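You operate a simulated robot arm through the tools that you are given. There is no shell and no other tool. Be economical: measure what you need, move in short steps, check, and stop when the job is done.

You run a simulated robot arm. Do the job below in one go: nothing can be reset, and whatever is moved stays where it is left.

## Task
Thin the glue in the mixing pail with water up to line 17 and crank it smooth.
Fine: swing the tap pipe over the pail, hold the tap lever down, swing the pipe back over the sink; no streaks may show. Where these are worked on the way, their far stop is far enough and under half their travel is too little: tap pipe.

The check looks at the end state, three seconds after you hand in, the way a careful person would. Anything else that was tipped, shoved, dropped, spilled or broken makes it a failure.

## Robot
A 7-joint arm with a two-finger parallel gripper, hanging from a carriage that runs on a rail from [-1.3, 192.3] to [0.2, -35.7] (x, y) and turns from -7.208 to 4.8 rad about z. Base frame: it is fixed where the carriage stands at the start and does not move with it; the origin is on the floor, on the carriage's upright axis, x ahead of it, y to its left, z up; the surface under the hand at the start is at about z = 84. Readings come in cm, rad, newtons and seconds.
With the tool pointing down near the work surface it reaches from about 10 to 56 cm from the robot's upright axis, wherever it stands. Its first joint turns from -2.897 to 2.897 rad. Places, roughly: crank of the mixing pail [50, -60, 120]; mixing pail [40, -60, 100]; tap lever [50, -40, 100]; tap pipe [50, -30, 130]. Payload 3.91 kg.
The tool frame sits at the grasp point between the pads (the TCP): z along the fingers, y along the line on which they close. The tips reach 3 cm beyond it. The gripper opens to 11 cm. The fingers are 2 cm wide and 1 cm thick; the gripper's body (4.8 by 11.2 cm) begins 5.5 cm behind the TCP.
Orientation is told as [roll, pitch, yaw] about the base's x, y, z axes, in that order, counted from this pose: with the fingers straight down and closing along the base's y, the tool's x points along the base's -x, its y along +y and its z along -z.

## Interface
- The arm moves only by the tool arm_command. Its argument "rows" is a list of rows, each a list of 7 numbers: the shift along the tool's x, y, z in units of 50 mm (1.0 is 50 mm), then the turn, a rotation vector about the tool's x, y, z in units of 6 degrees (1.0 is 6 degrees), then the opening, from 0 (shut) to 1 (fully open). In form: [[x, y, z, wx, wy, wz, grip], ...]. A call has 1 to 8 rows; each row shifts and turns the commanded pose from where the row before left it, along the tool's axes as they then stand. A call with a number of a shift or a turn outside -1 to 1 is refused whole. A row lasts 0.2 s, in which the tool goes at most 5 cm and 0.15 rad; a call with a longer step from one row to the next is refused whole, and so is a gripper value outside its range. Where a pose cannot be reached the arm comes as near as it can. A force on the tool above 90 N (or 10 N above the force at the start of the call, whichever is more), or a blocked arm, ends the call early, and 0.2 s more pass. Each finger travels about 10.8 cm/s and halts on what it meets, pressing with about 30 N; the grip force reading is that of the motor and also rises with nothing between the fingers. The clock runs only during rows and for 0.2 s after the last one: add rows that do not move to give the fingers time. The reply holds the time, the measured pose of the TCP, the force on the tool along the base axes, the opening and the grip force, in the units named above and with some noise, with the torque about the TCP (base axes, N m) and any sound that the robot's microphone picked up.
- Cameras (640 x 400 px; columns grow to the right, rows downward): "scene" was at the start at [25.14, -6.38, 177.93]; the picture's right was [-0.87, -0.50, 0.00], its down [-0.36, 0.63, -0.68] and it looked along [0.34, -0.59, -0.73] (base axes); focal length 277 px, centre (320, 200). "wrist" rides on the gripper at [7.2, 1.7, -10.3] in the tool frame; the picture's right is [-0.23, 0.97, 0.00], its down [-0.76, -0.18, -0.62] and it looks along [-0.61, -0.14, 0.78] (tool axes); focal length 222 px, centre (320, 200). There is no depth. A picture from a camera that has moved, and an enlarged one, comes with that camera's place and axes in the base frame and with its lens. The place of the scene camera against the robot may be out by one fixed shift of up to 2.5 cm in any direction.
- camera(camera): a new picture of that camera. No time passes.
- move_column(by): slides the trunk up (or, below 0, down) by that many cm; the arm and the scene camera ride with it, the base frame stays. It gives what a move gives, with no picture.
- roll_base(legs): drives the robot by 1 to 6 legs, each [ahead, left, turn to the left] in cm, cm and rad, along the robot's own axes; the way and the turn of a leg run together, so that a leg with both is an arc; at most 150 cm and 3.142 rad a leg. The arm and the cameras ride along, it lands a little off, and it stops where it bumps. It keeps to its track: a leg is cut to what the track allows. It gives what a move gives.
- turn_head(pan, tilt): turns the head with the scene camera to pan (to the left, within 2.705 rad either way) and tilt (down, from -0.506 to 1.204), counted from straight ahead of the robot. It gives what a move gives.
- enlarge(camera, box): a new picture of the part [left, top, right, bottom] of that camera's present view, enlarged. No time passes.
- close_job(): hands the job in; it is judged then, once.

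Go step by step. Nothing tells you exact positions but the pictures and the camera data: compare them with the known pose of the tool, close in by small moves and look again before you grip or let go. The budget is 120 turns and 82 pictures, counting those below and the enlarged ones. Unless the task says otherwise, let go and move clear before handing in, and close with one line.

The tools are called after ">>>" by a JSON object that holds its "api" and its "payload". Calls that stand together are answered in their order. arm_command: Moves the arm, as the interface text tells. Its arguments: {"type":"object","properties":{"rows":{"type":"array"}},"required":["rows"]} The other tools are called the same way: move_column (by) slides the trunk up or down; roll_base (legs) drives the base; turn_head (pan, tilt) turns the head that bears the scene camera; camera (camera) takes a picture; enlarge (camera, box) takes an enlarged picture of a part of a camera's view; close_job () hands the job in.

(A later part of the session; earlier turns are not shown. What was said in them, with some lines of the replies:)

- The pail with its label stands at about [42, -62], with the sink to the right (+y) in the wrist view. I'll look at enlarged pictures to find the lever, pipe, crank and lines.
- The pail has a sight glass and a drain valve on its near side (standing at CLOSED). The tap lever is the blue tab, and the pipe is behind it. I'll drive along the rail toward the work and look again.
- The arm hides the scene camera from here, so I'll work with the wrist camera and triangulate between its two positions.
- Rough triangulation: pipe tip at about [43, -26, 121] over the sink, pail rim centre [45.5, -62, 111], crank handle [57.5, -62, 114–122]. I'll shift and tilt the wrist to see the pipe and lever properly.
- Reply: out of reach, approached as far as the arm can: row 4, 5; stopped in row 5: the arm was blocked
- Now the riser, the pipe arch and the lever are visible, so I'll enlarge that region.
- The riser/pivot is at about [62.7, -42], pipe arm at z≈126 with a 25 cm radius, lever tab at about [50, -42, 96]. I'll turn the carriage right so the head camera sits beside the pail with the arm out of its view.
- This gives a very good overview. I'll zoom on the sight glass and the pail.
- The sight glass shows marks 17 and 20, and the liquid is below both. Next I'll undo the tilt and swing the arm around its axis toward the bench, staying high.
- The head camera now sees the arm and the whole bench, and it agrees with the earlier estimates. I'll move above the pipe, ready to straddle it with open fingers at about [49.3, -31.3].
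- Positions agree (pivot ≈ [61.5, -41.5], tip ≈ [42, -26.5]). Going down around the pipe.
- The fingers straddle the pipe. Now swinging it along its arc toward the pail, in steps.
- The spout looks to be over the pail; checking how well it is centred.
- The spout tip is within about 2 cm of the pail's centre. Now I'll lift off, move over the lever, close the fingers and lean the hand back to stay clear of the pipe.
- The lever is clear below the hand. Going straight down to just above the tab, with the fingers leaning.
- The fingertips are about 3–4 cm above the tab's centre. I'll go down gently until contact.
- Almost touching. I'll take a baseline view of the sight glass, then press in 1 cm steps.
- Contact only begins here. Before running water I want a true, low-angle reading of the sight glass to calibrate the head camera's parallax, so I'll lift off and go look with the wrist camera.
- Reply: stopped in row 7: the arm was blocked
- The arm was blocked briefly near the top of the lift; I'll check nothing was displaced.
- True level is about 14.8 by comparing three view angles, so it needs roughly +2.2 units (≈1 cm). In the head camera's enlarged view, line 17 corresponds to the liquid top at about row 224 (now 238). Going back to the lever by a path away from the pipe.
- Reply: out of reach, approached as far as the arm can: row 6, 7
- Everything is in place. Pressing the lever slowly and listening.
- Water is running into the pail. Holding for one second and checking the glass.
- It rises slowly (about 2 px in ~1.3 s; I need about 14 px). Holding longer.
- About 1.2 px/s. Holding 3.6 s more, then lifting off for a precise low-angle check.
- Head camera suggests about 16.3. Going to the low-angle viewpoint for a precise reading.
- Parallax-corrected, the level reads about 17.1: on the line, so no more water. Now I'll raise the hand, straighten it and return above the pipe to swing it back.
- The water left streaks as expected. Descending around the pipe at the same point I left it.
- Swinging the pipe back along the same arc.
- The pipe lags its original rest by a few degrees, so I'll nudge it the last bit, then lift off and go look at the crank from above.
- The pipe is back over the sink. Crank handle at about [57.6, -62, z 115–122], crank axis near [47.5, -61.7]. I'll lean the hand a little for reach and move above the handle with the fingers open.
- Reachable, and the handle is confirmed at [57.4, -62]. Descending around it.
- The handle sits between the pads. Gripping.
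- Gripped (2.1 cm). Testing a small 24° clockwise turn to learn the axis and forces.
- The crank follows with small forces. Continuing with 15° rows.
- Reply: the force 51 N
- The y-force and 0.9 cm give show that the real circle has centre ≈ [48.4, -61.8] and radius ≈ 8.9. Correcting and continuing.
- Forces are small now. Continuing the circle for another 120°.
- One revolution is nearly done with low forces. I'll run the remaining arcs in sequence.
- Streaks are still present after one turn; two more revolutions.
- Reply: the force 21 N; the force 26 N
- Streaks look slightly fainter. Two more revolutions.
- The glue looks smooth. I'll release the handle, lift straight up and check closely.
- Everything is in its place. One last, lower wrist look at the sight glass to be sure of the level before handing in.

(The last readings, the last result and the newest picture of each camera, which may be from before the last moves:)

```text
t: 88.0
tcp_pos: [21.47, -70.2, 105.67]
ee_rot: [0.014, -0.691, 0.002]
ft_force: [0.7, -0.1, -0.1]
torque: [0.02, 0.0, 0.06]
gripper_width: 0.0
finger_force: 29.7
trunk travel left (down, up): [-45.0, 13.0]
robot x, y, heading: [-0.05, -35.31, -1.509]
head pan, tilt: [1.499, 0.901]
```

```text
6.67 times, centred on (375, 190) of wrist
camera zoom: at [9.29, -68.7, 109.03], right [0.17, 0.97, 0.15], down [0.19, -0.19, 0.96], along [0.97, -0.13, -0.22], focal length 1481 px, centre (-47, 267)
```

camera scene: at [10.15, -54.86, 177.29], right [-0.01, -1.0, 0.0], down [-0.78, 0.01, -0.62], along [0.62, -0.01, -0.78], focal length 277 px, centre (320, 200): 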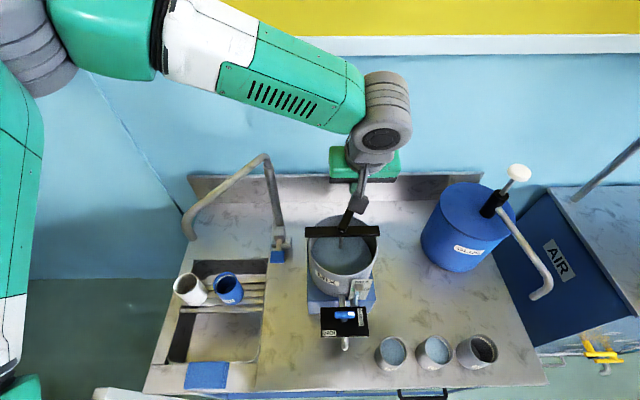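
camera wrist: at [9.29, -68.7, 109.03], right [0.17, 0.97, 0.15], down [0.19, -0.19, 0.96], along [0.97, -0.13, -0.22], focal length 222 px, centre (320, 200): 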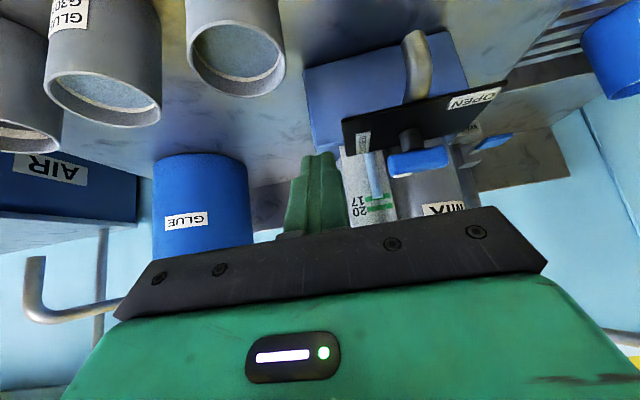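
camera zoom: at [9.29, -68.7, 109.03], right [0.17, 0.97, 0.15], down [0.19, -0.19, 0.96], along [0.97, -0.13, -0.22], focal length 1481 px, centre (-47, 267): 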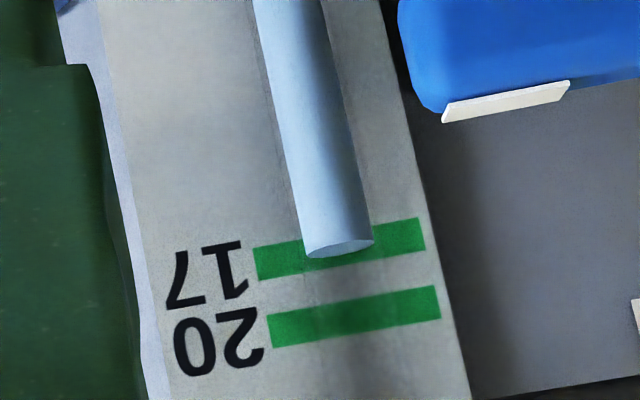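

The level lies within line 17's stripe even after parallax correction (~17.2), the mix is smooth, the pipe is over the sink and the lever has been released. Raising the hand clear, then a last look.

>>> {"api": "arm_command", "payload": {"rows": [[-0.57, 0, -0.69, 0, 0, 0, 0], [-0.57, 0, -0.69, 0, 0, 0, 0], [-0.57, 0, -0.69, 0, 0, 0, 0], [-0.57, 0, -0.69, 0, 0, 0, 0]]}}

>>> {"api": "camera", "payload": {"camera": "scene"}}

>>> {"api": "camera", "payload": {"camera": "wrist"}}

```text
t: 89.0
tcp_pos: [21.04, -69.85, 122.74]
ee_rot: [0.038, -0.675, -0.017]
ft_force: [-0.5, -0.1, 0.5]
torque: [0.0, 0.0, -0.02]
gripper_width: 0.0
finger_force: 30.2
trunk travel left (down, up): [-45.0, 13.0]
robot x, y, heading: [0.25, -35.24, -1.513]
head pan, tilt: [1.499, 0.901]
```

```text
17 pictures are left
camera scene: at [10.13, -54.85, 177.27], right [-0.01, -1.0, 0.0], down [-0.78, 0.01, -0.62], along [0.62, -0.01, -0.78], focal length 277 px, centre (320, 200)
```

scene: 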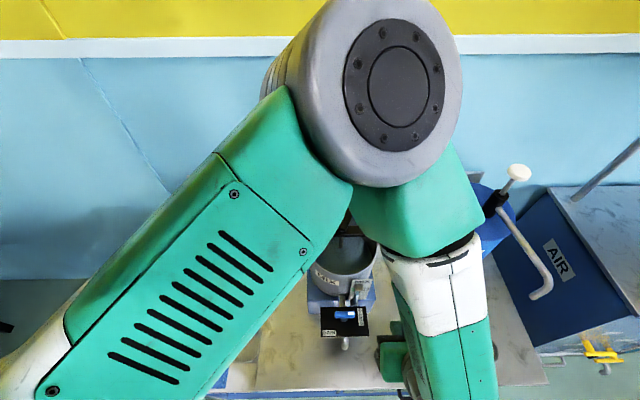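

```text
16 pictures are left
camera wrist: at [8.93, -68.35, 126.24], right [0.17, 0.97, 0.17], down [0.21, -0.2, 0.96], along [0.96, -0.13, -0.23], focal length 222 px, centre (320, 200)
```

wrist: 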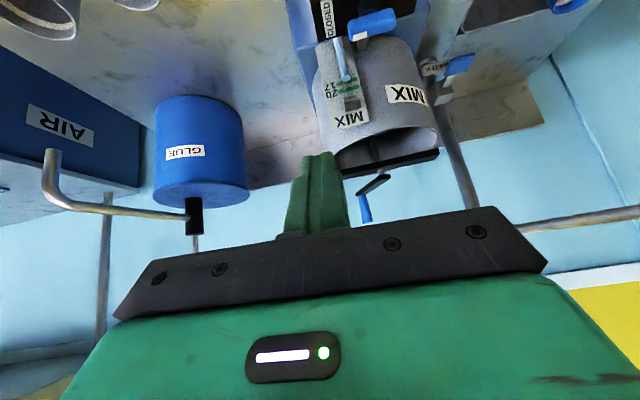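

The hand is clear, the drain valve is still at CLOSED and nothing has been disturbed, so I'm handing in.

>>> {"api": "close_job", "payload": {}}

```text
The job is handed in.
```

I thinned the glue to line 17 (it reads about 17.2 on the sight glass, within the line's stripe) and cranked it for five turns until no streaks showed. The pipe is back over the sink and the lever is released.
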